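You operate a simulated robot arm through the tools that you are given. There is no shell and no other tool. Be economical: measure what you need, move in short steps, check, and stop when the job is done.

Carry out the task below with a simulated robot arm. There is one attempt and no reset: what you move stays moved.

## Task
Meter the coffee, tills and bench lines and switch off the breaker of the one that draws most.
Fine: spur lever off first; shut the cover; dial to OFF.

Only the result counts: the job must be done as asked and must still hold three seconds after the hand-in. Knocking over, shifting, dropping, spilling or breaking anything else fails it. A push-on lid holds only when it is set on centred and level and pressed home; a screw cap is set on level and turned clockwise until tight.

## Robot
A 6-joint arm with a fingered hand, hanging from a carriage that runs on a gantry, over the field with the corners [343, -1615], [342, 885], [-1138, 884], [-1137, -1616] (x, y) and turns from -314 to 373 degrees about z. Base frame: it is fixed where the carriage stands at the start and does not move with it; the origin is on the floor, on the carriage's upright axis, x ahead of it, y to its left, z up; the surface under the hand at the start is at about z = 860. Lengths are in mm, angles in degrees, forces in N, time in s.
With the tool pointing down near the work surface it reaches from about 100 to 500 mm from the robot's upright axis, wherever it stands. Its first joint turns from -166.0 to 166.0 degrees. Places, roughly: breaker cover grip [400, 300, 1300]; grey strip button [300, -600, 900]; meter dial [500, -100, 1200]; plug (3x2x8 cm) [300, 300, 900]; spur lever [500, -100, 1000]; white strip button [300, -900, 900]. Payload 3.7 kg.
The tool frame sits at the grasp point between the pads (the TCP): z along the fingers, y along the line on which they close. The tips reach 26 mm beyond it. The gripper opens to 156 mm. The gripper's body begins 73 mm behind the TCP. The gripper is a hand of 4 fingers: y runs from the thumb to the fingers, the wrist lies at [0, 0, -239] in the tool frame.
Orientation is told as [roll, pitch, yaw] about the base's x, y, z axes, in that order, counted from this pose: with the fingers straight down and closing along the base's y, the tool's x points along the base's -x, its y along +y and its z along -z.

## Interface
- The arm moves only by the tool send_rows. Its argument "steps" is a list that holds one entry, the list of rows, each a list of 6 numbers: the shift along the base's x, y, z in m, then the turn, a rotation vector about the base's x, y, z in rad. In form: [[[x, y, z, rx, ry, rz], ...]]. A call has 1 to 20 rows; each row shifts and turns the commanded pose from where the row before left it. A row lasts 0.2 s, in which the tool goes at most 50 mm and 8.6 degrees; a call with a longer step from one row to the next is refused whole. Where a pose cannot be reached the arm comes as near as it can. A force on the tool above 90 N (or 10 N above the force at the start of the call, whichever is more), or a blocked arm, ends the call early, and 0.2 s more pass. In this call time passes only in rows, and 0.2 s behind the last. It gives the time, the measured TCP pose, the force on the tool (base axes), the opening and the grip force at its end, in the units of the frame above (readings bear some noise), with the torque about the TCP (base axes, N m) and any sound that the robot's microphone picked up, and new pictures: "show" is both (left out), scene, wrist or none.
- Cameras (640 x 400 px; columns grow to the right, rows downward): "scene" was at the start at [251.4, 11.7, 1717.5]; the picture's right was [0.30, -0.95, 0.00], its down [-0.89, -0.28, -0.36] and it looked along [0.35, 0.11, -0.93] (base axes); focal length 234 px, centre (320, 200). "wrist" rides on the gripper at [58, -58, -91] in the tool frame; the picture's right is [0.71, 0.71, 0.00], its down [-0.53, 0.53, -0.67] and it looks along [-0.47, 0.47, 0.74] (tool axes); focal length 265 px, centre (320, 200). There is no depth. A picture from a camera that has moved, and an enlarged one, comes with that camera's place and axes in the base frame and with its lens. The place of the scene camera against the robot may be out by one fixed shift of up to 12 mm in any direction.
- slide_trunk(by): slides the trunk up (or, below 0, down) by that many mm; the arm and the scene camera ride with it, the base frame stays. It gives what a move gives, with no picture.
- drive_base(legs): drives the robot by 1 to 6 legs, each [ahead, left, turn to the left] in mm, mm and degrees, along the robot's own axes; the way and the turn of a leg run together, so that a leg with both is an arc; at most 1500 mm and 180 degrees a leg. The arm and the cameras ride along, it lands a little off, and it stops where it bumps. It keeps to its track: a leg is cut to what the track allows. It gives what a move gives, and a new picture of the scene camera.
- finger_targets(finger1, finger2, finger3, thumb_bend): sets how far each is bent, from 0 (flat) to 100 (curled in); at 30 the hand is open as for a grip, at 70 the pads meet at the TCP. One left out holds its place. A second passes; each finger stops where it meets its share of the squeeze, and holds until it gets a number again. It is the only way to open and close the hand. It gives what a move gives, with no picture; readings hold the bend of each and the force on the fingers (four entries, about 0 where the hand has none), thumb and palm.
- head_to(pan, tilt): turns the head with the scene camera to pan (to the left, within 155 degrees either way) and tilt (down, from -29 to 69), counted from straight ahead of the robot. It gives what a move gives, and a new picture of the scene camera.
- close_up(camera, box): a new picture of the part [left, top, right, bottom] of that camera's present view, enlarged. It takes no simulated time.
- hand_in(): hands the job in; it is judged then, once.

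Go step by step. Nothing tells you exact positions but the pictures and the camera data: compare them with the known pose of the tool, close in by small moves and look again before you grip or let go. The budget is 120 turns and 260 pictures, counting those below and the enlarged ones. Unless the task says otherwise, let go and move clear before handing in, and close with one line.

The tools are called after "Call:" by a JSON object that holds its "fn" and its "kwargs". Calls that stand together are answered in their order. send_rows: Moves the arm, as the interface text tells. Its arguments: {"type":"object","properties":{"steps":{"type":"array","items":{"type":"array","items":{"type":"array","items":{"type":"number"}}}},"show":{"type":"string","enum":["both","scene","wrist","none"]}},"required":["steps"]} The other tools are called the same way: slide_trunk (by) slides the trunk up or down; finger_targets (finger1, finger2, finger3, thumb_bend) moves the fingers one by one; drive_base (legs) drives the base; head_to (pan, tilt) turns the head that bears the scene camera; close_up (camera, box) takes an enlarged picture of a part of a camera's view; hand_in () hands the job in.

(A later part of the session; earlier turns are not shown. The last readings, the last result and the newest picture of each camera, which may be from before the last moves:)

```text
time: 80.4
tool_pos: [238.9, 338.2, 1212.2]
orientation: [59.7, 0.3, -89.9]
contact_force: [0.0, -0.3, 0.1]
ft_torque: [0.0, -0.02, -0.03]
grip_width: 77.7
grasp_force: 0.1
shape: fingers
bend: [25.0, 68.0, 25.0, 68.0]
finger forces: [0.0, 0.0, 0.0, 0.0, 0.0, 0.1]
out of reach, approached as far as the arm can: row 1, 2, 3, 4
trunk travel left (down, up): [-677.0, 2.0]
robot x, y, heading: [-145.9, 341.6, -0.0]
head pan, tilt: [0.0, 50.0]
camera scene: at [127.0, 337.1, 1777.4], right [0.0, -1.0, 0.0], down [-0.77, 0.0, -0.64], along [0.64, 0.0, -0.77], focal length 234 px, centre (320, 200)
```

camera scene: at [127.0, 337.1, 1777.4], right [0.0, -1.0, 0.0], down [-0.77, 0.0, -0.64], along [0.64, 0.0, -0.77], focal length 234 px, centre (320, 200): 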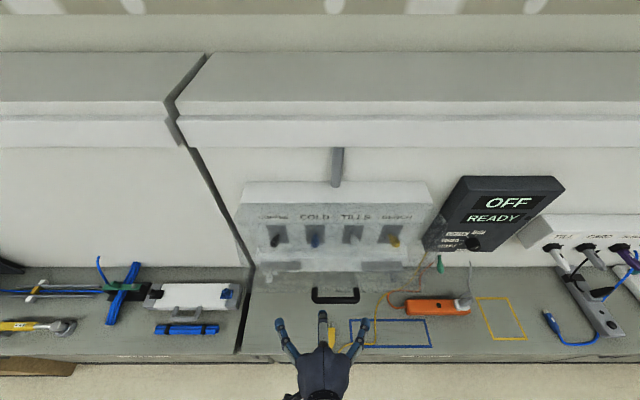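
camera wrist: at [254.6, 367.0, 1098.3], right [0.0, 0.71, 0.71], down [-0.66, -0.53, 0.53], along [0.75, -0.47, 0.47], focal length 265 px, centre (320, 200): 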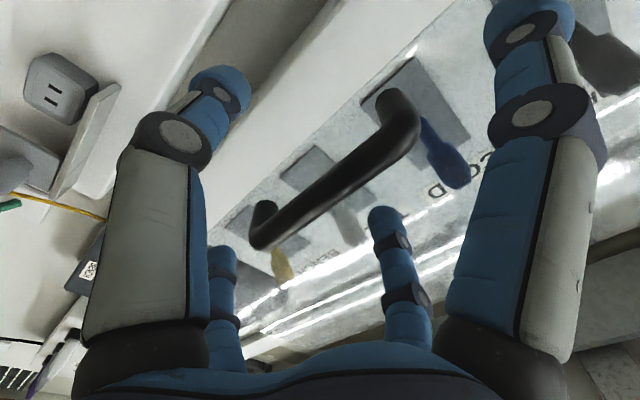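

The arm ran out of reach and slid off, but the cover stays ajar by friction. I drive back a bit and test how high the arm can go with more radius.

Call:
{"fn": "drive_base", "kwargs": {"legs": [[-200, 0, 0]]}}

Call:
{"fn": "send_rows", "kwargs": {"steps": [[[0.02, 0, 0.03, 0, 0, 0], [0.02, 0, 0.03, 0, 0, 0], [0.02, 0, 0.03, 0, 0, 0], [0.02, 0, 0.03, 0, 0, 0]]], "show": "scene"}}

Call:
{"fn": "close_up", "kwargs": {"camera": "scene", "box": [200, 120, 480, 320]}}

```text
time: 82.0
tool_pos: [39.1, 337.4, 1212.0]
orientation: [59.7, 0.3, -89.8]
contact_force: [-0.4, -0.3, 0.1]
ft_torque: [-0.01, 0.01, 0.02]
grip_width: 77.8
grasp_force: 0.1
shape: fingers
bend: [25.0, 68.0, 25.0, 68.0]
finger forces: [0.0, 0.0, 0.1, 0.0, 0.0, 0.1]
trunk travel left (down, up): [-677.0, 2.0]
robot x, y, heading: [-351.4, 341.5, -0.4]
head pan, tilt: [0.0, 50.0]
camera scene: at [-73.1, 336.9, 1777.4], right [0.0, -1.0, 0.0], down [-0.77, 0.0, -0.64], along [0.64, 0.0, -0.77], focal length 234 px, centre (320, 200)
```

scene: 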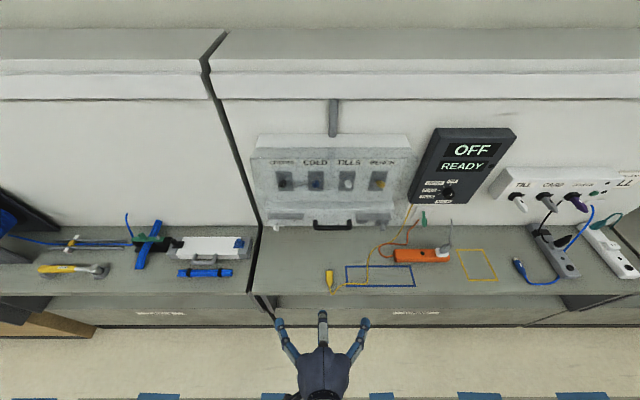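

```text
time: 83.0
tool_pos: [116.0, 340.6, 1332.0]
orientation: [65.8, -1.1, -91.1]
contact_force: [0.7, 0.1, 0.4]
ft_torque: [-0.02, -0.03, 0.02]
grip_width: 77.7
grasp_force: 0.0
shape: fingers
bend: [25.0, 68.0, 25.0, 68.0]
finger forces: [0.0, 0.0, 0.1, 0.0, 0.0, 0.1]
out of reach, approached as far as the arm can: row 1, 2
trunk travel left (down, up): [-677.0, 2.0]
robot x, y, heading: [-348.9, 344.0, -0.3]
head pan, tilt: [0.0, 50.0]
camera scene: at [-73.3, 336.9, 1777.3], right [0.0, -1.0, 0.0], down [-0.77, 0.0, -0.64], along [0.64, 0.0, -0.77], focal length 234 px, centre (320, 200)
```

scene: 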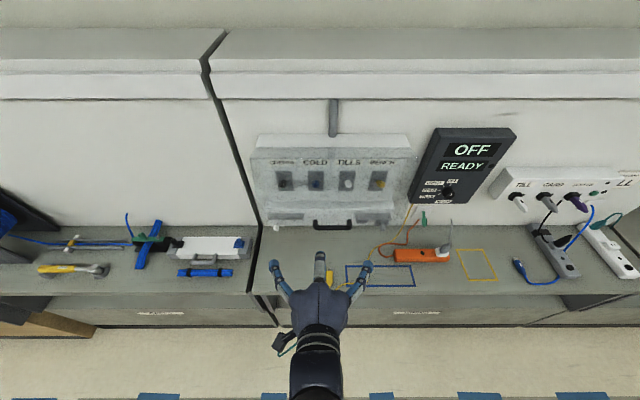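

```text
2.00 times, centred on (340, 220) of scene
camera zoom: at [-73.3, 336.9, 1777.3], right [0.0, -1.0, 0.0], down [-0.77, 0.0, -0.64], along [0.64, 0.0, -0.77], focal length 467 px, centre (280, 160)
```

zoom: 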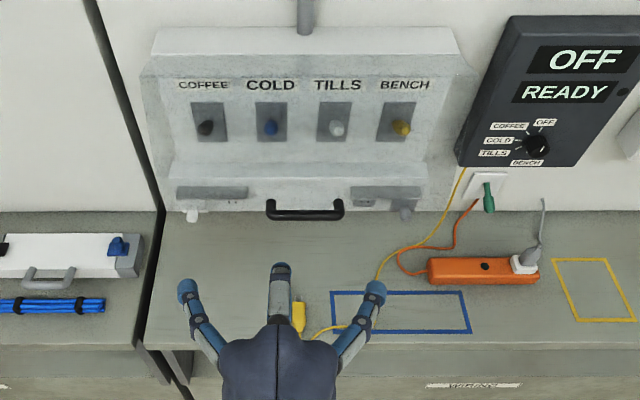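

With more radius the arm reaches higher. I drive 100 mm in, and come back to the handle (bar now about x 305, z 1192).

Call:
{"fn": "finger_targets", "kwargs": {"finger2": 44, "thumb_bend": 44}}

Call:
{"fn": "drive_base", "kwargs": {"legs": [[100, 0, 0]]}}

Call:
{"fn": "send_rows", "kwargs": {"steps": [[[0, -0.01, -0.03, 0, 0, 0], [0, -0.01, -0.03, 0, 0, 0], [0, -0.012, -0.03, 0, 0, 0], [0.01, 0, -0.015, 0, 0, 0]]], "show": "both"}}

Call:
{"fn": "close_up", "kwargs": {"camera": "scene", "box": [240, 180, 440, 340]}}

```text
time: 84.0
tool_pos: [117.2, 339.4, 1331.4]
orientation: [65.8, -1.0, -91.2]
contact_force: [0.6, 0.3, 0.0]
ft_torque: [0.0, 0.01, 0.01]
grip_width: 94.5
grasp_force: 0.1
shape: fingers
bend: [25.0, 44.0, 25.0, 44.0]
finger forces: [0.1, 0.0, 0.0, 0.1, 0.0, 0.0]
trunk travel left (down, up): [-677.0, 2.0]
robot x, y, heading: [-350.4, 341.7, -0.0]
head pan, tilt: [0.0, 50.0]
```

```text
time: 85.2
tool_pos: [216.6, 339.7, 1332.4]
orientation: [65.7, -1.0, -91.1]
contact_force: [-0.3, -0.6, -0.1]
ft_torque: [0.01, 0.02, 0.02]
grip_width: 94.5
grasp_force: 0.0
shape: fingers
bend: [25.0, 44.0, 25.0, 44.0]
finger forces: [0.1, 0.0, 0.1, 0.1, 0.0, 0.0]
trunk travel left (down, up): [-677.0, 2.0]
robot x, y, heading: [-250.7, 346.4, -0.3]
head pan, tilt: [0.0, 50.0]
camera scene: at [26.0, 336.5, 1777.4], right [0.0, -1.0, 0.0], down [-0.77, 0.0, -0.64], along [0.64, 0.0, -0.77], focal length 234 px, centre (320, 200)
```

scene: 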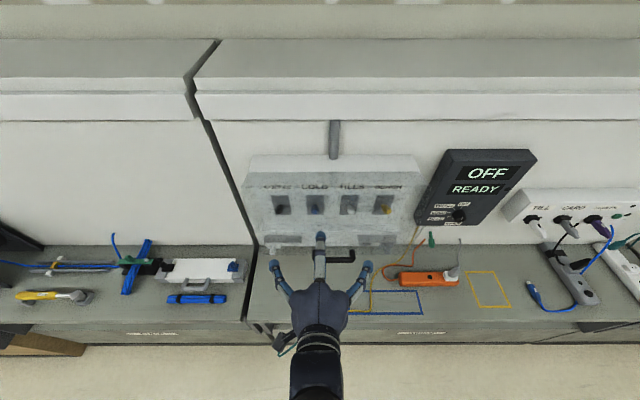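

```text
time: 86.2
tool_pos: [225.4, 307.7, 1227.7]
orientation: [65.8, -1.0, -91.1]
contact_force: [0.0, -0.2, 0.0]
ft_torque: [0.01, -0.01, -0.01]
grip_width: 94.4
grasp_force: 0.0
shape: fingers
bend: [25.0, 44.0, 25.0, 44.0]
finger forces: [0.0, 0.0, 0.0, 0.0, 0.1, 0.0]
out of reach, approached as far as the arm can: row 2
trunk travel left (down, up): [-677.0, 2.0]
robot x, y, heading: [-248.6, 339.9, -0.2]
head pan, tilt: [0.0, 50.0]
camera scene: at [26.0, 336.5, 1777.4], right [0.0, -1.0, 0.0], down [-0.77, 0.0, -0.64], along [0.64, 0.0, -0.77], focal length 234 px, centre (320, 200)
camera wrist: at [119.1, 368.6, 1210.7], right [0.3, 0.71, 0.63], down [-0.41, -0.5, 0.76], along [0.86, -0.49, 0.13], focal length 265 px, centre (320, 200)
```

scene: 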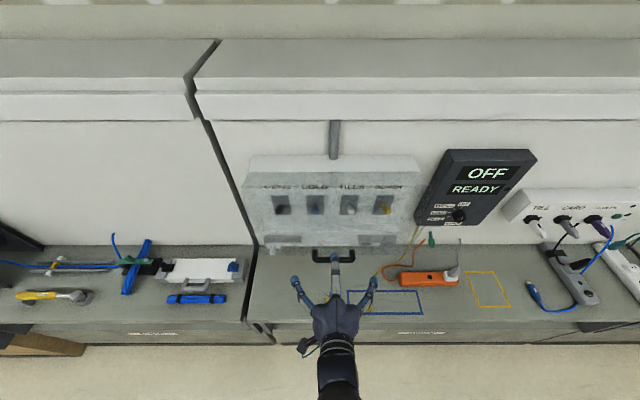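
wrist: 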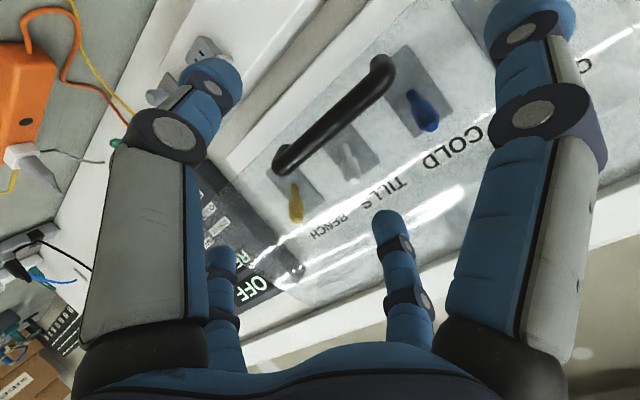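

```text
2.50 times, centred on (340, 260) of scene
camera zoom: at [26.0, 336.5, 1777.4], right [0.0, -1.0, 0.0], down [-0.77, 0.0, -0.64], along [0.64, 0.0, -0.77], focal length 584 px, centre (270, 50)
```

zoom: 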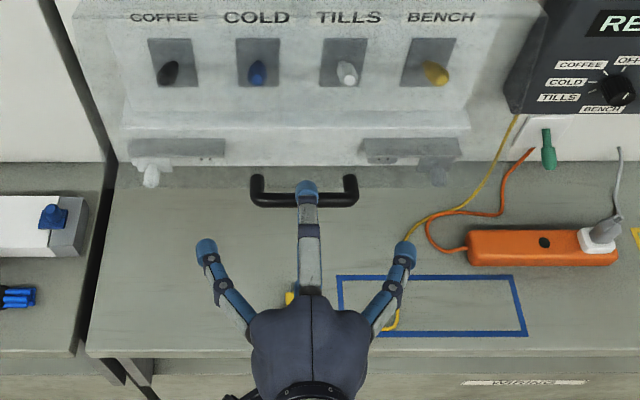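

Call:
{"fn": "send_rows", "kwargs": {"steps": [[[0.022, 0, -0.0095, 0, 0, 0], [0.022, 0, -0.0095, 0, 0, 0], [0.021, 0, -0.0095, 0, 0, 0]]], "show": "wrist"}}

Call:
{"fn": "close_up", "kwargs": {"camera": "scene", "box": [240, 180, 440, 340]}}

```text
time: 87.0
tool_pos: [291.2, 307.4, 1198.0]
orientation: [65.9, -0.9, -91.3]
contact_force: [-0.9, 0.6, 0.2]
ft_torque: [0.0, -0.07, -0.03]
grip_width: 94.5
grasp_force: 0.4
shape: fingers
bend: [25.0, 44.0, 25.0, 44.0]
finger forces: [0.0, 0.4, 0.0, 0.1, 0.0, 0.0]
trunk travel left (down, up): [-677.0, 2.0]
robot x, y, heading: [-252.2, 337.9, -0.1]
head pan, tilt: [0.0, 50.0]
camera wrist: at [184.5, 368.5, 1182.0], right [0.3, 0.71, 0.63], down [-0.41, -0.5, 0.76], along [0.86, -0.49, 0.14], focal length 265 px, centre (320, 200)
```

wrist: 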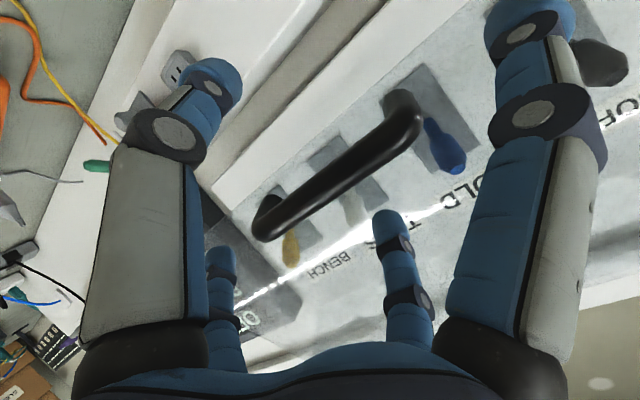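

```text
2.50 times, centred on (340, 260) of scene
camera zoom: at [25.9, 336.5, 1777.4], right [0.0, -1.0, 0.0], down [-0.77, 0.0, -0.64], along [0.64, 0.0, -0.77], focal length 584 px, centre (270, 50)
```

zoom: 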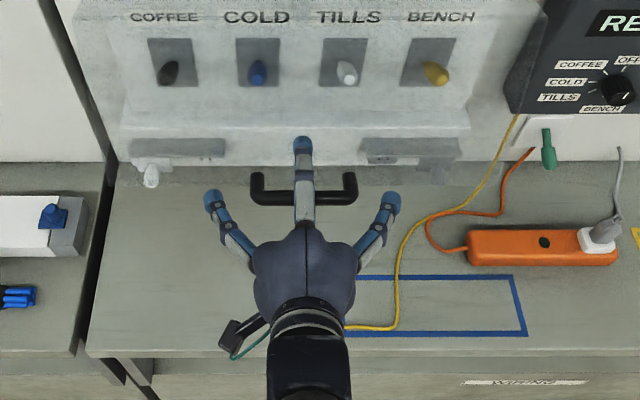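

Call:
{"fn": "finger_targets", "kwargs": {"finger2": 68, "thumb_bend": 68}}

Call:
{"fn": "send_rows", "kwargs": {"steps": [[[-0.0184, 0, 0.0202, 0, 0.12, 0], [-0.016, 0, 0.0223, 0, 0.1, 0]]], "show": "scene"}}

```text
time: 88.0
tool_pos: [290.9, 308.1, 1199.7]
orientation: [65.9, -1.0, -91.2]
contact_force: [1.6, -0.6, 1.0]
ft_torque: [-0.03, -0.02, 0.01]
grip_width: 77.8
grasp_force: 1.1
shape: fingers
bend: [25.0, 66.0, 25.0, 68.0]
finger forces: [0.0, 1.8, 0.1, 0.0, 0.0, 0.0]
trunk travel left (down, up): [-677.0, 2.0]
robot x, y, heading: [-250.4, 342.2, -0.2]
head pan, tilt: [0.0, 50.0]
```

```text
time: 88.5
tool_pos: [270.1, 314.5, 1227.2]
orientation: [56.1, -0.6, -90.4]
contact_force: [0.4, -0.1, -0.3]
ft_torque: [0.01, -0.03, -0.02]
grip_width: 77.9
grasp_force: 0.2
shape: fingers
bend: [25.0, 68.0, 25.0, 68.0]
finger forces: [0.1, 0.1, 0.0, 0.0, 0.0, 0.1]
out of reach, approached as far as the arm can: row 2
trunk travel left (down, up): [-677.0, 2.0]
robot x, y, heading: [-251.4, 335.4, -0.2]
head pan, tilt: [0.0, 50.0]
camera scene: at [26.0, 336.5, 1777.4], right [0.0, -1.0, 0.0], down [-0.77, 0.0, -0.64], along [0.64, 0.0, -0.77], focal length 234 px, centre (320, 200)
```

scene: 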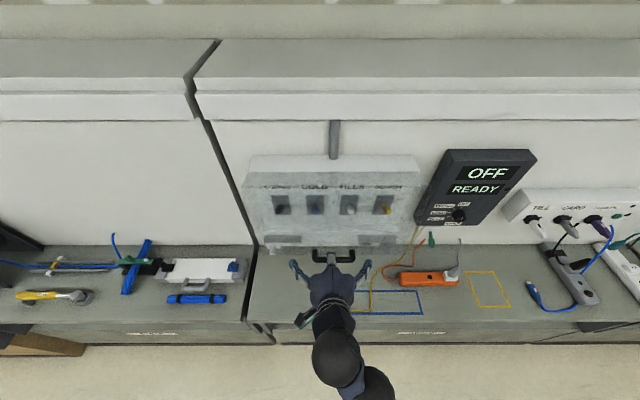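

The failures come from a wrist alignment (tool in line with the forearm), not real reach. I let go, shift the base sideways so the forearm comes in at an angle, and try again.

Call:
{"fn": "finger_targets", "kwargs": {"finger2": 44, "thumb_bend": 44}}

Call:
{"fn": "send_rows", "kwargs": {"steps": [[[-0.02, 0, 0.008, 0, 0, 0], [-0.025, 0, 0.01, 0, -0.05, 0], [-0.025, 0, 0.01, 0, -0.05, 0]]], "show": "scene"}}

Call:
{"fn": "drive_base", "kwargs": {"legs": [[0, -210, 0]]}}

Call:
{"fn": "send_rows", "kwargs": {"steps": [[[0, 0.04, 0, 0, 0, 0], [0, 0.04, 0, 0, 0, 0], [0, 0.04, 0, 0, 0, 0], [0, 0.04, 0, 0, 0, 0], [0, 0.04, 0, 0, 0, 0]]], "show": "both"}}

```text
time: 89.5
tool_pos: [270.4, 316.8, 1226.8]
orientation: [56.1, -0.6, -90.4]
contact_force: [0.5, -0.1, -0.7]
ft_torque: [0.0, 0.0, 0.0]
grip_width: 94.8
grasp_force: 0.0
shape: fingers
bend: [25.0, 44.0, 25.0, 44.0]
finger forces: [0.1, 0.0, 0.0, 0.1, 0.0, 0.0]
trunk travel left (down, up): [-677.0, 2.0]
robot x, y, heading: [-248.5, 337.7, 0.1]
head pan, tilt: [0.0, 50.0]
```

```text
time: 90.3
tool_pos: [208.1, 319.6, 1244.0]
orientation: [62.2, -0.4, -90.3]
contact_force: [0.5, -0.8, 0.9]
ft_torque: [0.02, 0.02, 0.01]
grip_width: 94.5
grasp_force: 0.0
shape: fingers
bend: [25.0, 44.0, 25.0, 44.0]
finger forces: [0.0, 0.1, 0.0, 0.0, 0.1, 0.0]
out of reach, approached as far as the arm can: row 1, 2, 3
trunk travel left (down, up): [-677.0, 2.0]
robot x, y, heading: [-251.1, 344.0, -0.3]
head pan, tilt: [0.0, 50.0]
camera scene: at [26.1, 336.5, 1777.5], right [0.0, -1.0, 0.0], down [-0.77, 0.0, -0.64], along [0.64, 0.0, -0.77], focal length 234 px, centre (320, 200)
```

scene: 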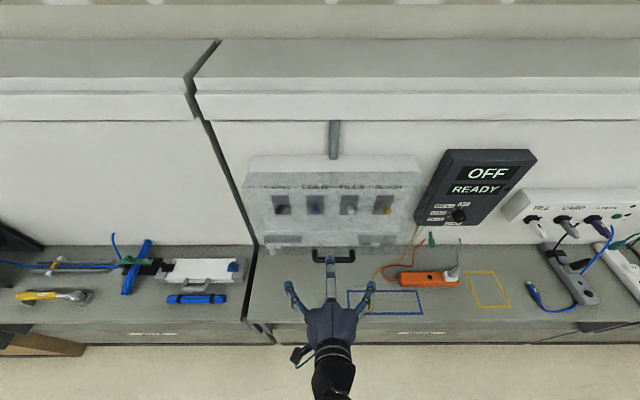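

```text
time: 92.0
tool_pos: [206.9, 109.9, 1244.3]
orientation: [62.1, -0.5, -90.4]
contact_force: [-0.5, -0.6, -0.4]
ft_torque: [0.0, 0.01, -0.01]
grip_width: 94.5
grasp_force: 0.1
shape: fingers
bend: [25.0, 44.0, 25.0, 44.0]
finger forces: [0.0, 0.0, 0.0, 0.0, 0.0, 0.0]
trunk travel left (down, up): [-677.0, 2.0]
robot x, y, heading: [-250.9, 137.5, -0.2]
head pan, tilt: [0.0, 50.0]
camera scene: at [25.3, 128.7, 1777.4], right [0.0, -1.0, 0.0], down [-0.77, 0.0, -0.64], along [0.64, 0.0, -0.77], focal length 234 px, centre (320, 200)
```

scene: 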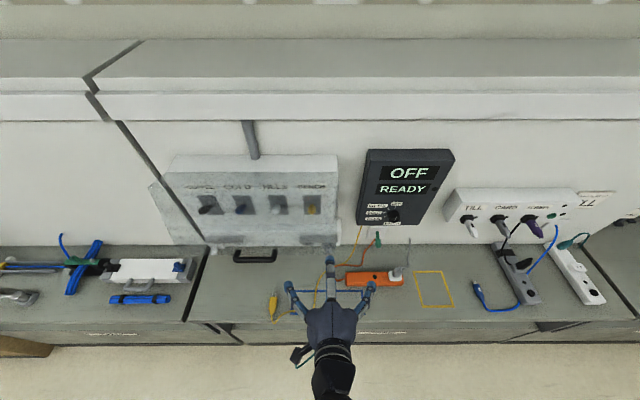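

```text
time: 93.2
tool_pos: [194.2, 303.8, 1275.8]
orientation: [61.8, -0.5, -90.5]
contact_force: [-0.1, -0.4, -0.6]
ft_torque: [0.04, -0.03, 0.0]
grip_width: 94.4
grasp_force: 0.0
shape: fingers
bend: [25.0, 44.0, 25.0, 44.0]
finger forces: [0.0, 0.1, 0.0, 0.0, 0.0, 0.0]
out of reach, approached as far as the arm can: row 1, 2, 3, 4, 5
trunk travel left (down, up): [-677.0, 2.0]
robot x, y, heading: [-250.2, 134.2, -0.1]
head pan, tilt: [0.0, 50.0]
camera scene: at [25.3, 128.6, 1777.4], right [0.0, -1.0, 0.0], down [-0.77, 0.0, -0.64], along [0.64, 0.0, -0.77], focal length 234 px, centre (320, 200)
camera wrist: at [87.0, 364.5, 1266.5], right [0.34, 0.71, 0.62], down [-0.35, -0.52, 0.78], along [0.87, -0.48, 0.07], focal length 265 px, centre (320, 200)
```

scene: 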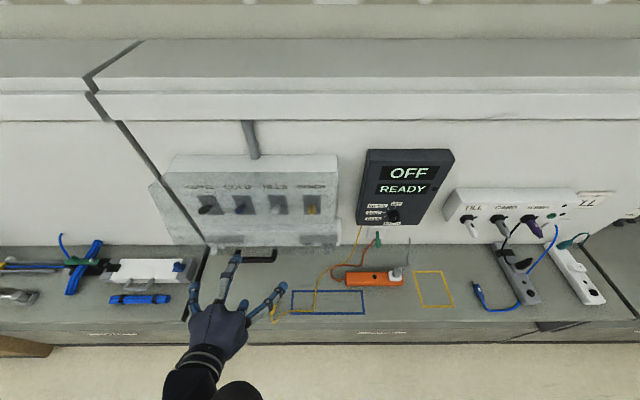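
wrist: 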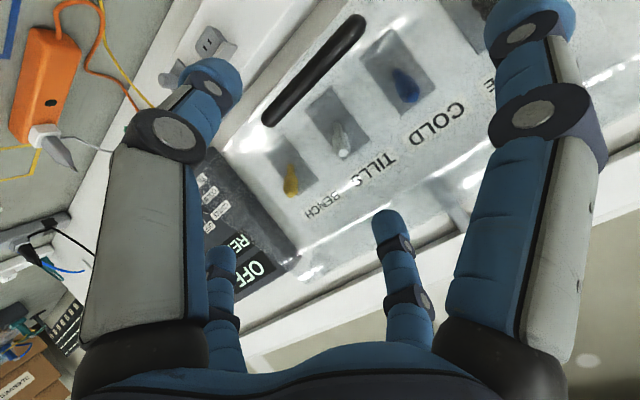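

I set the hand level again (level pose works well) and close the prongs; the plan is to lift the cover from beneath with the level hand.

Call:
{"fn": "finger_targets", "kwargs": {"finger1": 68, "finger2": 68, "finger3": 68, "thumb_bend": 68}}

Call:
{"fn": "send_rows", "kwargs": {"steps": [[[-0.01, 0, 0, 0, -0.12, 0], [-0.01, 0, 0, 0, -0.12, 0], [0, 0, 0, 0, -0.12, 0], [0, 0, 0, 0, -0.12, 0]]], "show": "none"}}

Call:
{"fn": "send_rows", "kwargs": {"steps": [[[0, 0, 0.03, 0, 0, 0], [0, 0, 0.03, 0, 0, 0], [0, 0, 0.03, 0, 0, 0], [0, 0, 0.03, 0, 0, 0]]], "show": "none"}}

```text
time: 94.2
tool_pos: [194.1, 304.4, 1275.1]
orientation: [61.8, -0.5, -90.5]
contact_force: [-0.8, -0.2, -0.4]
ft_torque: [0.02, 0.01, 0.03]
grip_width: 1.7
grasp_force: 0.1
shape: fingers
bend: [68.0, 68.0, 68.0, 68.0]
finger forces: [0.0, 0.1, 0.1, 0.0, 0.0, 0.0]
trunk travel left (down, up): [-677.0, 2.0]
robot x, y, heading: [-246.0, 136.3, -0.3]
head pan, tilt: [0.0, 50.0]
```

```text
time: 95.2
tool_pos: [154.3, 286.7, 1326.6]
orientation: [72.7, -0.9, -90.2]
contact_force: [0.2, 0.2, -0.1]
ft_torque: [0.0, -0.01, -0.02]
grip_width: 1.9
grasp_force: 0.0
shape: fingers
bend: [68.0, 68.0, 68.0, 68.0]
finger forces: [0.0, 0.1, 0.0, 0.1, 0.0, 0.0]
out of reach, approached as far as the arm can: row 1, 2, 3, 4
trunk travel left (down, up): [-677.0, 2.0]
robot x, y, heading: [-253.2, 138.2, -0.0]
head pan, tilt: [0.0, 50.0]
```

```text
time: 96.2
tool_pos: [197.1, 281.5, 1420.6]
orientation: [72.8, -0.7, -90.1]
contact_force: [-0.6, -0.2, 0.0]
ft_torque: [0.01, 0.01, 0.0]
grip_width: 1.8
grasp_force: 0.1
shape: fingers
bend: [68.0, 68.0, 68.0, 68.0]
finger forces: [0.0, 0.1, 0.1, 0.1, 0.1, 0.1]
out of reach, approached as far as the arm can: row 1, 2, 3, 4
trunk travel left (down, up): [-677.0, 2.0]
robot x, y, heading: [-250.4, 137.5, -0.1]
head pan, tilt: [0.0, 50.0]
```

The arm likes larger radius and straight azimuth. I realign the base behind the cover, further back, and level the hand.

Call:
{"fn": "drive_base", "kwargs": {"legs": [[-60, 190, 0]]}}

Call:
{"fn": "send_rows", "kwargs": {"steps": [[[0.03, -0.03, -0.02, 0, -0.1, 0], [0.03, -0.03, -0.02, 0, -0.1, 0], [0.03, -0.03, -0.02, 0, -0.1, 0], [0.0, -0.03, -0.02, 0, 0, 0], [0.0, -0.03, -0.02, 0, 0, 0]]], "show": "scene"}}

```text
time: 97.8
tool_pos: [137.7, 470.1, 1419.8]
orientation: [72.7, -0.8, -90.1]
contact_force: [-0.4, 1.1, -0.5]
ft_torque: [0.01, -0.01, 0.01]
grip_width: 1.9
grasp_force: 0.0
shape: fingers
bend: [68.0, 68.0, 68.0, 68.0]
finger forces: [0.0, 0.0, 0.1, 0.1, 0.0, 0.0]
trunk travel left (down, up): [-677.0, 2.0]
robot x, y, heading: [-309.5, 324.0, -0.4]
head pan, tilt: [0.0, 50.0]
camera scene: at [-33.6, 317.9, 1777.4], right [0.0, -1.0, 0.0], down [-0.77, 0.0, -0.64], along [0.64, 0.0, -0.77], focal length 234 px, centre (320, 200)
```

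scene: 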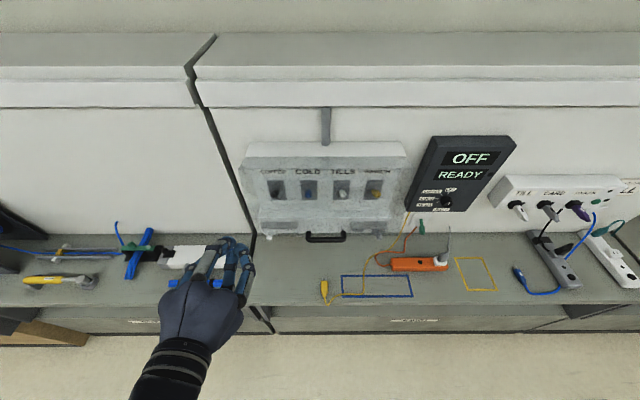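

```text
time: 99.0
tool_pos: [187.0, 318.4, 1451.3]
orientation: [89.5, -0.5, -88.0]
contact_force: [0.5, -0.9, 0.9]
ft_torque: [0.01, 0.06, 0.06]
grip_width: 1.4
grasp_force: 0.1
shape: fingers
bend: [68.0, 68.0, 68.0, 68.0]
finger forces: [0.0, 0.0, 0.1, 0.1, 0.1, 0.0]
out of reach, approached as far as the arm can: row 2, 3, 4, 5
trunk travel left (down, up): [-677.0, 2.0]
robot x, y, heading: [-311.1, 324.5, -0.4]
head pan, tilt: [0.0, 50.0]
camera scene: at [-33.6, 318.0, 1777.5], right [0.0, -1.0, 0.0], down [-0.77, 0.0, -0.64], along [0.64, 0.0, -0.77], focal length 234 px, centre (320, 200)
```

scene: 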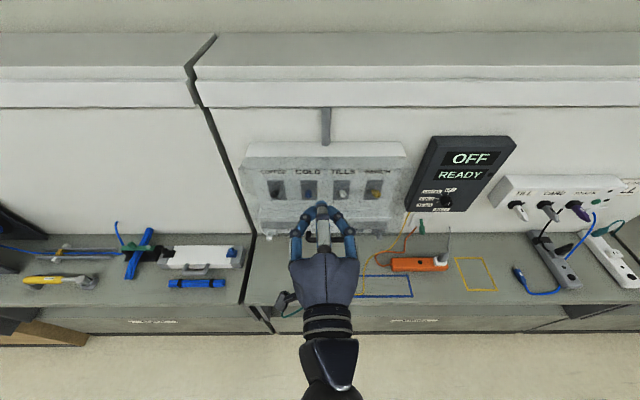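

Level hand works if the wrist stays ≥300 mm out. I go forward a little and down to below the cover's lower edge, in front of it.

Call:
{"fn": "send_rows", "kwargs": {"steps": [[[0.03, -0.005, 0, 0, 0, 0], [0.03, -0.005, 0, 0, 0, 0], [0, 0, -0.03, 0, 0, 0], [0, 0, -0.03, 0, 0, 0], [0, 0, -0.03, 0, 0, 0], [0, 0, -0.03, 0, 0, 0], [0, 0, -0.03, 0, 0, 0], [0, 0, -0.03, 0, 0, 0], [0, 0, -0.03, 0, 0, 0], [0, 0, -0.03, 0, 0, 0], [0, 0, -0.03, 0, 0, 0], [0, 0, -0.03, 0, 0, 0], [0, 0, -0.025, 0, 0, 0]]], "show": "both"}}

Call:
{"fn": "close_up", "kwargs": {"camera": "scene", "box": [220, 130, 440, 300]}}

```text
time: 101.8
tool_pos: [248.9, 289.6, 1106.3]
orientation: [90.0, -0.7, -90.3]
contact_force: [0.3, 0.0, 0.3]
ft_torque: [-0.04, 0.03, 0.0]
grip_width: 1.8
grasp_force: 0.0
shape: fingers
bend: [68.0, 68.0, 68.0, 68.0]
finger forces: [0.1, 0.1, 0.0, 0.0, 0.0, 0.0]
trunk travel left (down, up): [-677.0, 2.0]
robot x, y, heading: [-311.5, 323.1, -0.3]
head pan, tilt: [0.0, 50.0]
camera scene: at [-33.6, 317.9, 1777.4], right [0.0, -1.0, 0.0], down [-0.77, 0.0, -0.64], along [0.64, 0.0, -0.77], focal length 234 px, centre (320, 200)
camera wrist: at [157.5, 347.8, 1047.9], right [0.0, 0.72, 0.7], down [-0.67, -0.51, 0.53], along [0.74, -0.47, 0.48], focal length 265 px, centre (320, 200)
```

scene: 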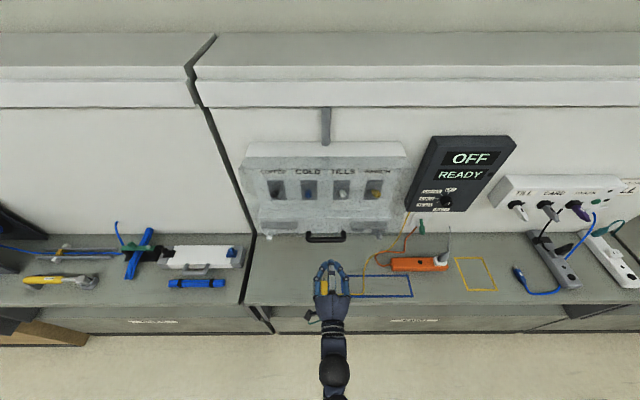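
wrist: 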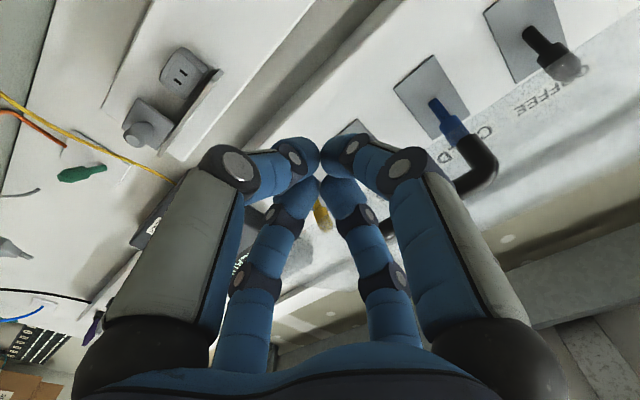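

```text
2.35 times, centred on (330, 215) of scene
camera zoom: at [-33.6, 317.9, 1777.4], right [0.0, -1.0, 0.0], down [-0.77, 0.0, -0.64], along [0.64, 0.0, -0.77], focal length 550 px, centre (296, 165)
```

zoom: 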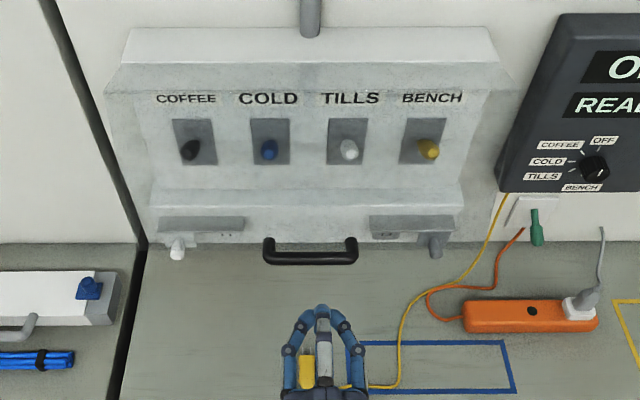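

I'll grip the bar again with a level hand and follow the arc while keeping the hand level. First I back the base 40 mm and open the prongs at bar height.

Call:
{"fn": "drive_base", "kwargs": {"legs": [[-45, 0, 0]]}}

Call:
{"fn": "finger_targets", "kwargs": {"finger1": 25, "finger2": 45, "finger3": 25, "thumb_bend": 45}}

Call:
{"fn": "send_rows", "kwargs": {"steps": [[[0, 0.01, 0.028, 0, 0, 0], [0, 0.008, 0.028, 0, 0, 0], [0, 0, 0.027, 0, 0, 0], [0.03, 0, 0, 0, 0, 0], [0.03, 0, 0, 0, 0, 0], [0.025, 0, 0, 0, 0, 0]]], "show": "wrist"}}

Call:
{"fn": "close_up", "kwargs": {"camera": "scene", "box": [250, 150, 410, 280]}}

```text
time: 102.7
tool_pos: [202.9, 289.8, 1107.0]
orientation: [89.9, -0.8, -90.3]
contact_force: [-0.6, 0.4, -0.1]
ft_torque: [-0.03, -0.02, -0.02]
grip_width: 1.3
grasp_force: 0.0
shape: fingers
bend: [68.0, 68.0, 68.0, 68.0]
finger forces: [0.0, 0.1, 0.0, 0.1, 0.1, 0.1]
trunk travel left (down, up): [-677.0, 2.0]
robot x, y, heading: [-355.7, 329.5, 0.0]
head pan, tilt: [0.0, 50.0]
camera scene: at [-78.9, 318.2, 1777.4], right [0.0, -1.0, 0.0], down [-0.77, 0.0, -0.64], along [0.64, 0.0, -0.77], focal length 234 px, centre (320, 200)
```

scene: 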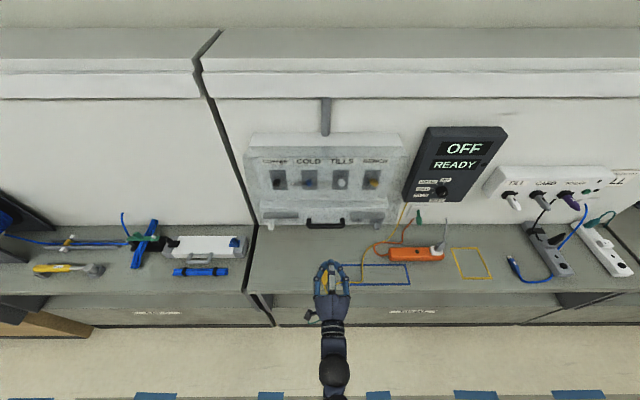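

```text
time: 103.7
tool_pos: [204.3, 289.8, 1107.8]
orientation: [89.9, -0.7, -90.3]
contact_force: [0.7, 0.4, -0.2]
ft_torque: [-0.01, -0.01, 0.01]
grip_width: 93.0
grasp_force: 0.1
shape: fingers
bend: [25.0, 45.0, 25.0, 45.0]
finger forces: [0.1, 0.0, 0.0, 0.0, 0.1, 0.0]
trunk travel left (down, up): [-677.0, 2.0]
robot x, y, heading: [-354.5, 320.3, -0.4]
head pan, tilt: [0.0, 50.0]
```

```text
time: 105.1
tool_pos: [289.9, 308.6, 1190.2]
orientation: [89.9, -0.8, -90.3]
contact_force: [-0.7, 0.9, 0.4]
ft_torque: [0.05, -0.05, -0.01]
grip_width: 93.6
grasp_force: 0.1
shape: fingers
bend: [25.0, 45.0, 25.0, 45.0]
finger forces: [0.0, 0.1, 0.0, 0.1, 0.0, 0.0]
trunk travel left (down, up): [-677.0, 2.0]
robot x, y, heading: [-352.8, 325.8, -0.6]
head pan, tilt: [0.0, 50.0]
camera wrist: at [197.7, 366.7, 1131.2], right [0.0, 0.72, 0.7], down [-0.67, -0.52, 0.53], along [0.74, -0.47, 0.48], focal length 265 px, centre (320, 200)
```

wrist: 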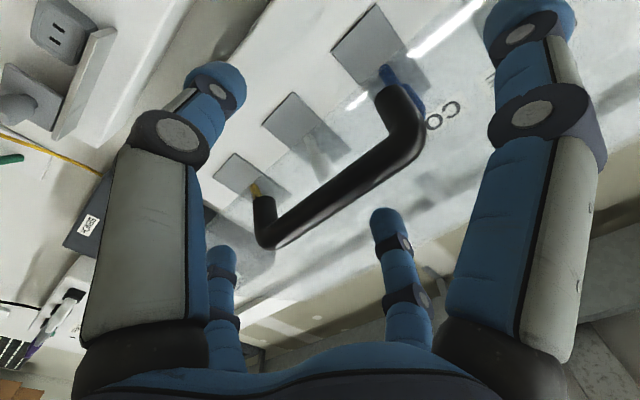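

```text
3.08 times, centred on (330, 215) of scene
camera zoom: at [-79.0, 318.2, 1777.4], right [0.0, -1.0, 0.0], down [-0.77, 0.0, -0.64], along [0.64, 0.0, -0.77], focal length 719 px, centre (289, 154)
```

zoom: 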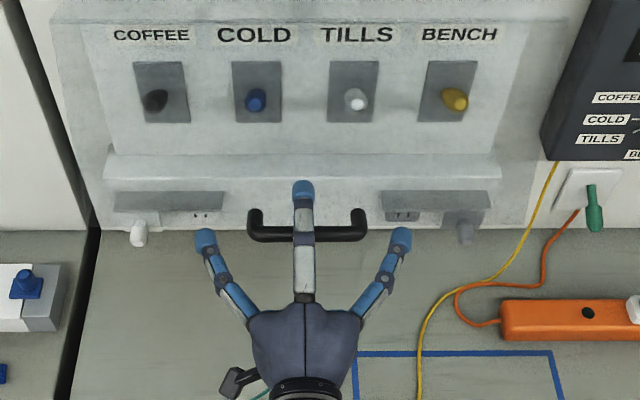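

Call:
{"fn": "finger_targets", "kwargs": {"finger2": 69, "thumb_bend": 69}}

Call:
{"fn": "send_rows", "kwargs": {"steps": [[[-0.0198, 0, 0.0187, 0, 0, 0], [-0.0175, 0, 0.0209, 0, 0, 0], [-0.0146, 0, 0.0225, 0, 0, 0]]], "show": "both"}}

```text
time: 106.1
tool_pos: [290.0, 308.4, 1189.9]
orientation: [90.0, -0.7, -90.3]
contact_force: [2.1, 0.6, 4.6]
ft_torque: [-0.02, -0.02, -0.03]
grip_width: 77.7
grasp_force: 2.3
shape: fingers
bend: [25.0, 65.0, 25.0, 69.0]
finger forces: [0.0, 4.7, 0.0, 0.1, 0.0, 0.1]
trunk travel left (down, up): [-677.0, 2.0]
robot x, y, heading: [-357.5, 323.7, -0.1]
head pan, tilt: [0.0, 50.0]
```

```text
time: 106.9
tool_pos: [235.9, 309.0, 1248.9]
orientation: [89.7, -0.7, -90.4]
contact_force: [0.0, 0.0, -0.8]
ft_torque: [0.01, 0.07, -0.02]
grip_width: 77.8
grasp_force: 2.5
shape: fingers
bend: [25.0, 67.0, 25.0, 68.0]
finger forces: [0.0, 1.3, 0.0, 0.1, 3.3, 0.0]
trunk travel left (down, up): [-677.0, 2.0]
robot x, y, heading: [-354.7, 325.2, -0.2]
head pan, tilt: [0.0, 50.0]
camera scene: at [-79.0, 318.2, 1777.3], right [0.0, -1.0, 0.0], down [-0.77, 0.0, -0.64], along [0.64, 0.0, -0.77], focal length 234 px, centre (320, 200)
camera wrist: at [144.3, 366.7, 1192.0], right [0.01, 0.72, 0.7], down [-0.67, -0.52, 0.54], along [0.74, -0.47, 0.47], focal length 265 px, centre (320, 200)
```

scene: 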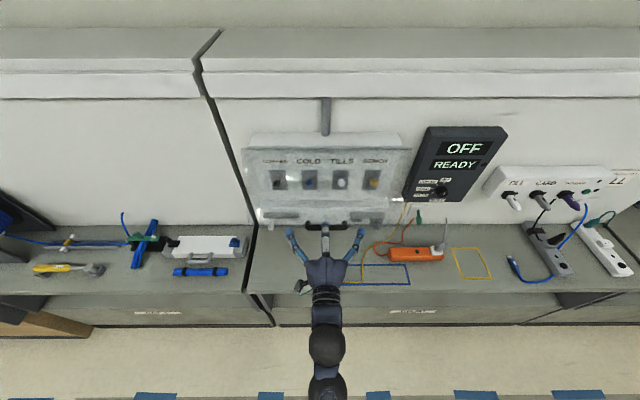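
wrist: 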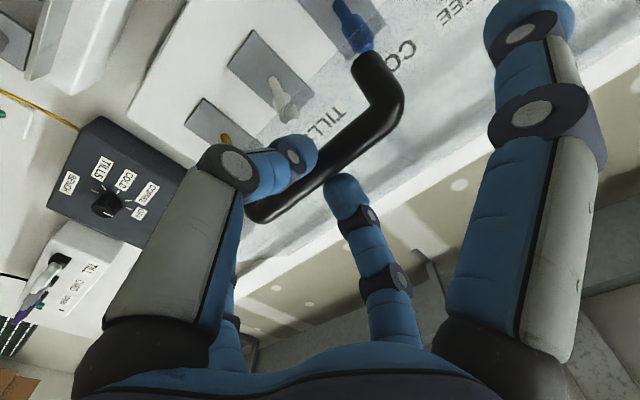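

The cover follows, caged and with almost no force. I continue up the arc.

Call:
{"fn": "send_rows", "kwargs": {"steps": [[[-0.012, 0, 0.0245, 0, 0, 0], [-0.009, 0, 0.0257, 0, 0, 0], [-0.0058, 0, 0.0265, 0, 0, 0]]], "show": "both"}}

```text
time: 107.7
tool_pos: [208.6, 307.8, 1327.9]
orientation: [89.7, -0.8, -90.3]
contact_force: [-8.3, 2.0, -3.8]
ft_torque: [0.03, 0.16, 0.01]
grip_width: 77.6
grasp_force: 5.6
shape: fingers
bend: [25.0, 67.0, 25.0, 68.0]
finger forces: [0.1, 2.1, 0.0, 0.1, 9.2, 0.0]
trunk travel left (down, up): [-677.0, 2.0]
robot x, y, heading: [-355.1, 324.3, -0.1]
head pan, tilt: [0.0, 50.0]
camera scene: at [-79.4, 318.3, 1777.1], right [0.0, -1.0, 0.0], down [-0.77, 0.0, -0.64], along [0.64, 0.0, -0.77], focal length 234 px, centre (320, 200)
camera wrist: at [117.7, 366.3, 1269.4], right [0.01, 0.72, 0.7], down [-0.67, -0.52, 0.54], along [0.74, -0.47, 0.48], focal length 265 px, centre (320, 200)
```

scene: 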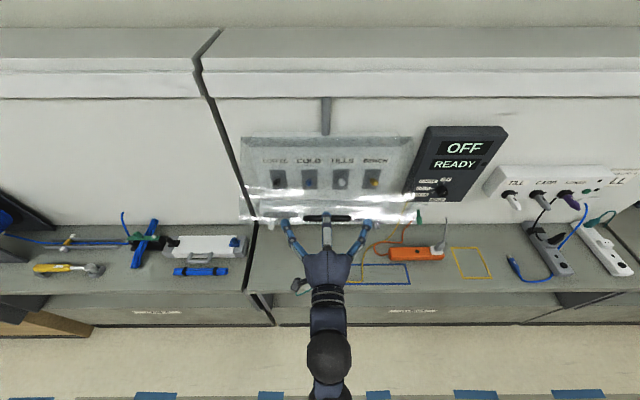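
wrist: 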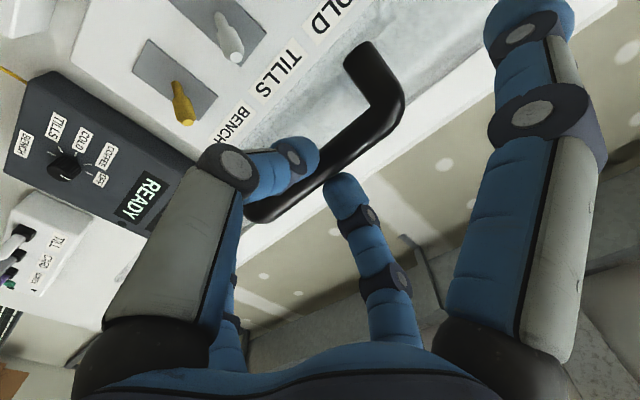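

Call:
{"fn": "send_rows", "kwargs": {"steps": [[[-0.009, 0, 0.026, 0, 0, 0], [-0.004, 0, 0.027, 0, 0, 0], [0.0, 0, 0.027, 0, 0, 0]]], "show": "both"}}

```text
time: 108.5
tool_pos: [196.6, 308.8, 1410.5]
orientation: [90.1, -0.8, -90.3]
contact_force: [-0.3, 0.5, 0.5]
ft_torque: [0.02, -0.03, -0.03]
grip_width: 77.6
grasp_force: 0.0
shape: fingers
bend: [25.0, 69.0, 25.0, 69.0]
finger forces: [0.0, 0.0, 0.0, 0.0, 0.0, 0.0]
trunk travel left (down, up): [-677.0, 2.0]
robot x, y, heading: [-354.1, 321.4, -0.4]
head pan, tilt: [0.0, 50.0]
camera scene: at [-78.9, 318.2, 1777.4], right [0.0, -1.0, 0.0], down [-0.77, 0.0, -0.64], along [0.64, 0.0, -0.77], focal length 234 px, centre (320, 200)
camera wrist: at [106.4, 366.5, 1350.7], right [0.0, 0.72, 0.7], down [-0.67, -0.51, 0.53], along [0.74, -0.47, 0.48], focal length 265 px, centre (320, 200)
```

scene: 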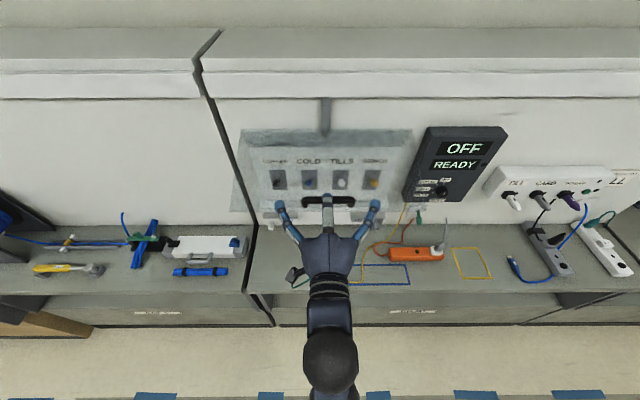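
wrist: 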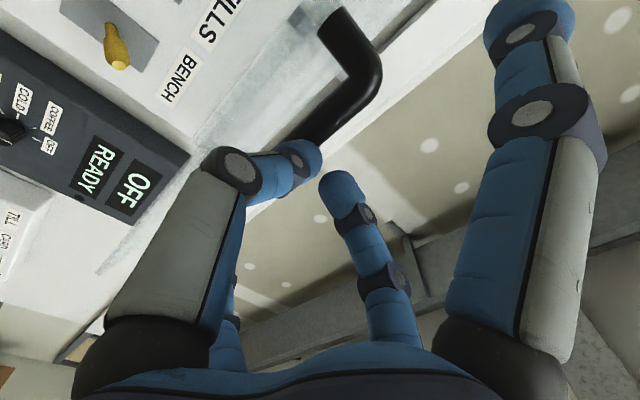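

The cover stands about horizontal by itself. I back off and check it stays.

Call:
{"fn": "send_rows", "kwargs": {"steps": [[[-0.02, 0, 0, 0, 0, 0], [0.0, 0, -0.03, 0, 0, 0], [0, 0, -0.03, 0, 0, 0]]], "show": "scene"}}

Call:
{"fn": "close_up", "kwargs": {"camera": "scene", "box": [210, 110, 440, 260]}}

```text
time: 109.3
tool_pos: [178.3, 307.5, 1348.6]
orientation: [90.0, -0.7, -90.3]
contact_force: [0.5, -0.3, 0.3]
ft_torque: [-0.03, 0.0, -0.01]
grip_width: 77.3
grasp_force: 0.0
shape: fingers
bend: [25.0, 69.0, 25.0, 69.0]
finger forces: [0.0, 0.0, 0.0, 0.0, 0.1, 0.0]
trunk travel left (down, up): [-677.0, 2.0]
robot x, y, heading: [-353.6, 325.7, -0.1]
head pan, tilt: [0.0, 50.0]
camera scene: at [-78.9, 318.2, 1777.5], right [0.0, -1.0, 0.0], down [-0.77, 0.0, -0.64], along [0.64, 0.0, -0.77], focal length 234 px, centre (320, 200)
```

scene: 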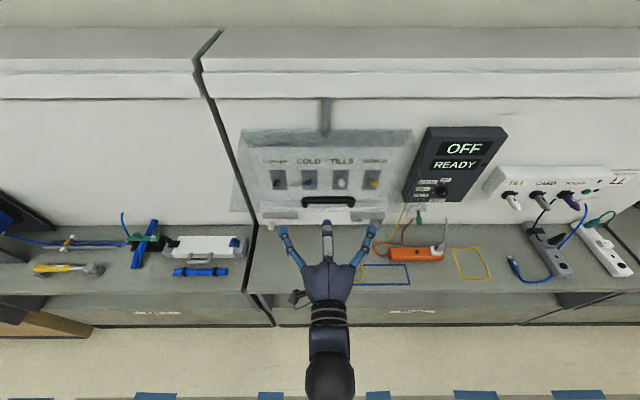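

```text
2.67 times, centred on (325, 185) of scene
camera zoom: at [-78.9, 318.2, 1777.5], right [0.0, -1.0, 0.0], down [-0.77, 0.0, -0.64], along [0.64, 0.0, -0.77], focal length 623 px, centre (307, 240)
```

zoom: 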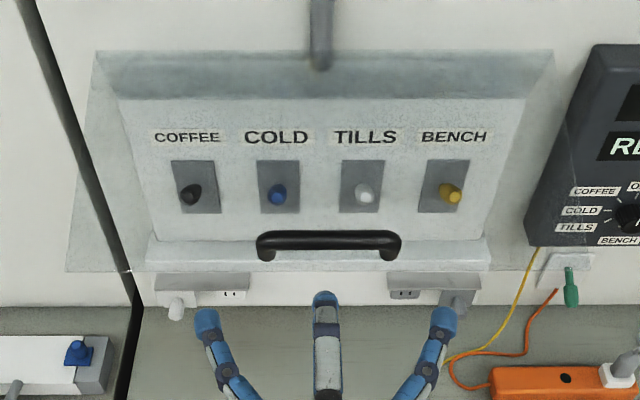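

The cover stays. I lift it a bit further from below with the closed hand for more clearance.

Call:
{"fn": "finger_targets", "kwargs": {"finger1": 68, "finger2": 68, "finger3": 68, "thumb_bend": 68}}

Call:
{"fn": "send_rows", "kwargs": {"steps": [[[0, 0, -0.03, 0, 0, 0], [0, 0, -0.03, 0, 0, 0], [0, 0, -0.03, 0, 0, 0], [0.03, 0, 0, 0, 0, 0], [0.03, 0, 0, 0, 0, 0], [0.01, 0, 0.02, 0, 0, 0], [0, 0, 0.02, 0, 0, 0], [0, 0, 0.02, 0, 0, 0], [0, 0, 0.02, 0, 0, 0]]], "show": "scene"}}

```text
time: 110.3
tool_pos: [177.3, 307.5, 1349.5]
orientation: [89.9, -0.8, -90.3]
contact_force: [-0.8, 0.5, -0.5]
ft_torque: [0.0, -0.03, -0.02]
grip_width: 1.6
grasp_force: 0.0
shape: fingers
bend: [68.0, 68.0, 68.0, 68.0]
finger forces: [0.0, 0.1, 0.0, 0.0, 0.0, 0.0]
trunk travel left (down, up): [-677.0, 2.0]
robot x, y, heading: [-354.7, 326.5, -0.4]
head pan, tilt: [0.0, 50.0]
```

```text
time: 112.3
tool_pos: [246.2, 306.7, 1338.1]
orientation: [89.9, -0.8, -90.3]
contact_force: [-0.6, 0.0, -1.5]
ft_torque: [-0.01, -0.01, 0.0]
grip_width: 1.5
grasp_force: 0.8
shape: fingers
bend: [68.0, 69.0, 68.0, 68.0]
finger forces: [0.0, 1.4, 0.0, 0.0, 0.0, 0.0]
trunk travel left (down, up): [-677.0, 2.0]
robot x, y, heading: [-357.1, 324.1, -0.0]
head pan, tilt: [0.0, 50.0]
camera scene: at [-79.0, 318.2, 1777.3], right [0.0, -1.0, 0.0], down [-0.77, 0.0, -0.64], along [0.64, 0.0, -0.77], focal length 234 px, centre (320, 200)
```

scene: 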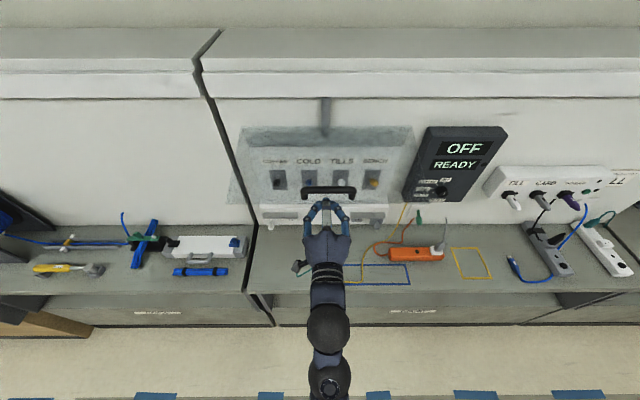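

It is touching and moving the cover upward with little force. I raise on.

Call:
{"fn": "send_rows", "kwargs": {"steps": [[[0, 0, 0.02, 0, 0, 0], [0, 0, 0.02, 0, 0, 0], [0, 0, 0.02, 0, 0, 0], [0, 0, 0.02, 0, 0, 0]]], "show": "none"}}

Call:
{"fn": "send_rows", "kwargs": {"steps": [[[0, 0, -0.03, 0, 0, 0], [0, 0, -0.03, 0, 0, 0], [0, 0, -0.03, 0, 0, 0], [-0.02, 0, -0.03, 0, 0, 0], [-0.03, 0, 0, 0, 0, 0]]], "show": "scene"}}

Call:
{"fn": "close_up", "kwargs": {"camera": "scene", "box": [210, 110, 440, 260]}}

```text
time: 113.3
tool_pos: [248.6, 307.6, 1419.4]
orientation: [90.0, -0.8, -90.4]
contact_force: [-0.3, 0.3, -2.1]
ft_torque: [0.01, -0.02, 0.03]
grip_width: 1.6
grasp_force: 0.3
shape: fingers
bend: [68.0, 69.0, 68.0, 68.0]
finger forces: [0.0, 1.2, 0.0, 0.0, 0.0, 0.0]
trunk travel left (down, up): [-677.0, 2.0]
robot x, y, heading: [-353.3, 326.1, -0.3]
head pan, tilt: [0.0, 50.0]
```

```text
time: 114.5
tool_pos: [196.6, 307.6, 1298.7]
orientation: [90.0, -0.8, -90.3]
contact_force: [-0.1, 0.6, -1.0]
ft_torque: [-0.01, 0.01, -0.01]
grip_width: 1.7
grasp_force: 0.1
shape: fingers
bend: [68.0, 68.0, 68.0, 68.0]
finger forces: [0.0, 0.1, 0.0, 0.1, 0.1, 0.0]
trunk travel left (down, up): [-677.0, 2.0]
robot x, y, heading: [-354.8, 325.1, -0.3]
head pan, tilt: [0.0, 50.0]
camera scene: at [-78.8, 318.2, 1777.5], right [0.0, -1.0, 0.0], down [-0.77, 0.0, -0.64], along [0.64, 0.0, -0.77], focal length 234 px, centre (320, 200)
```

scene: 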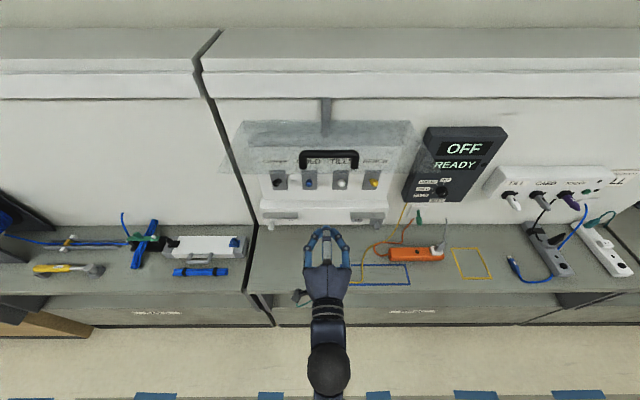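

```text
2.67 times, centred on (325, 185) of scene
camera zoom: at [-78.8, 318.2, 1777.5], right [0.0, -1.0, 0.0], down [-0.77, 0.0, -0.64], along [0.64, 0.0, -0.77], focal length 623 px, centre (307, 240)
```

zoom: 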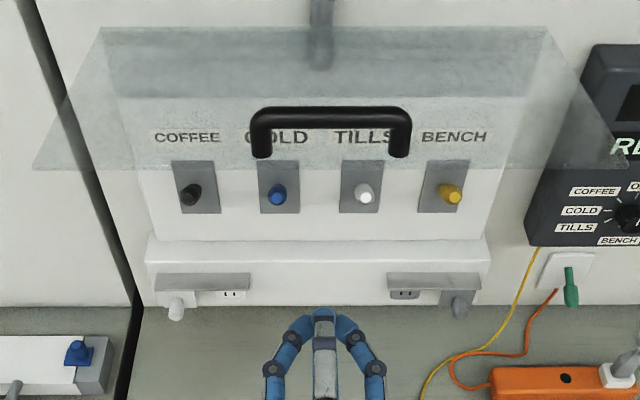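

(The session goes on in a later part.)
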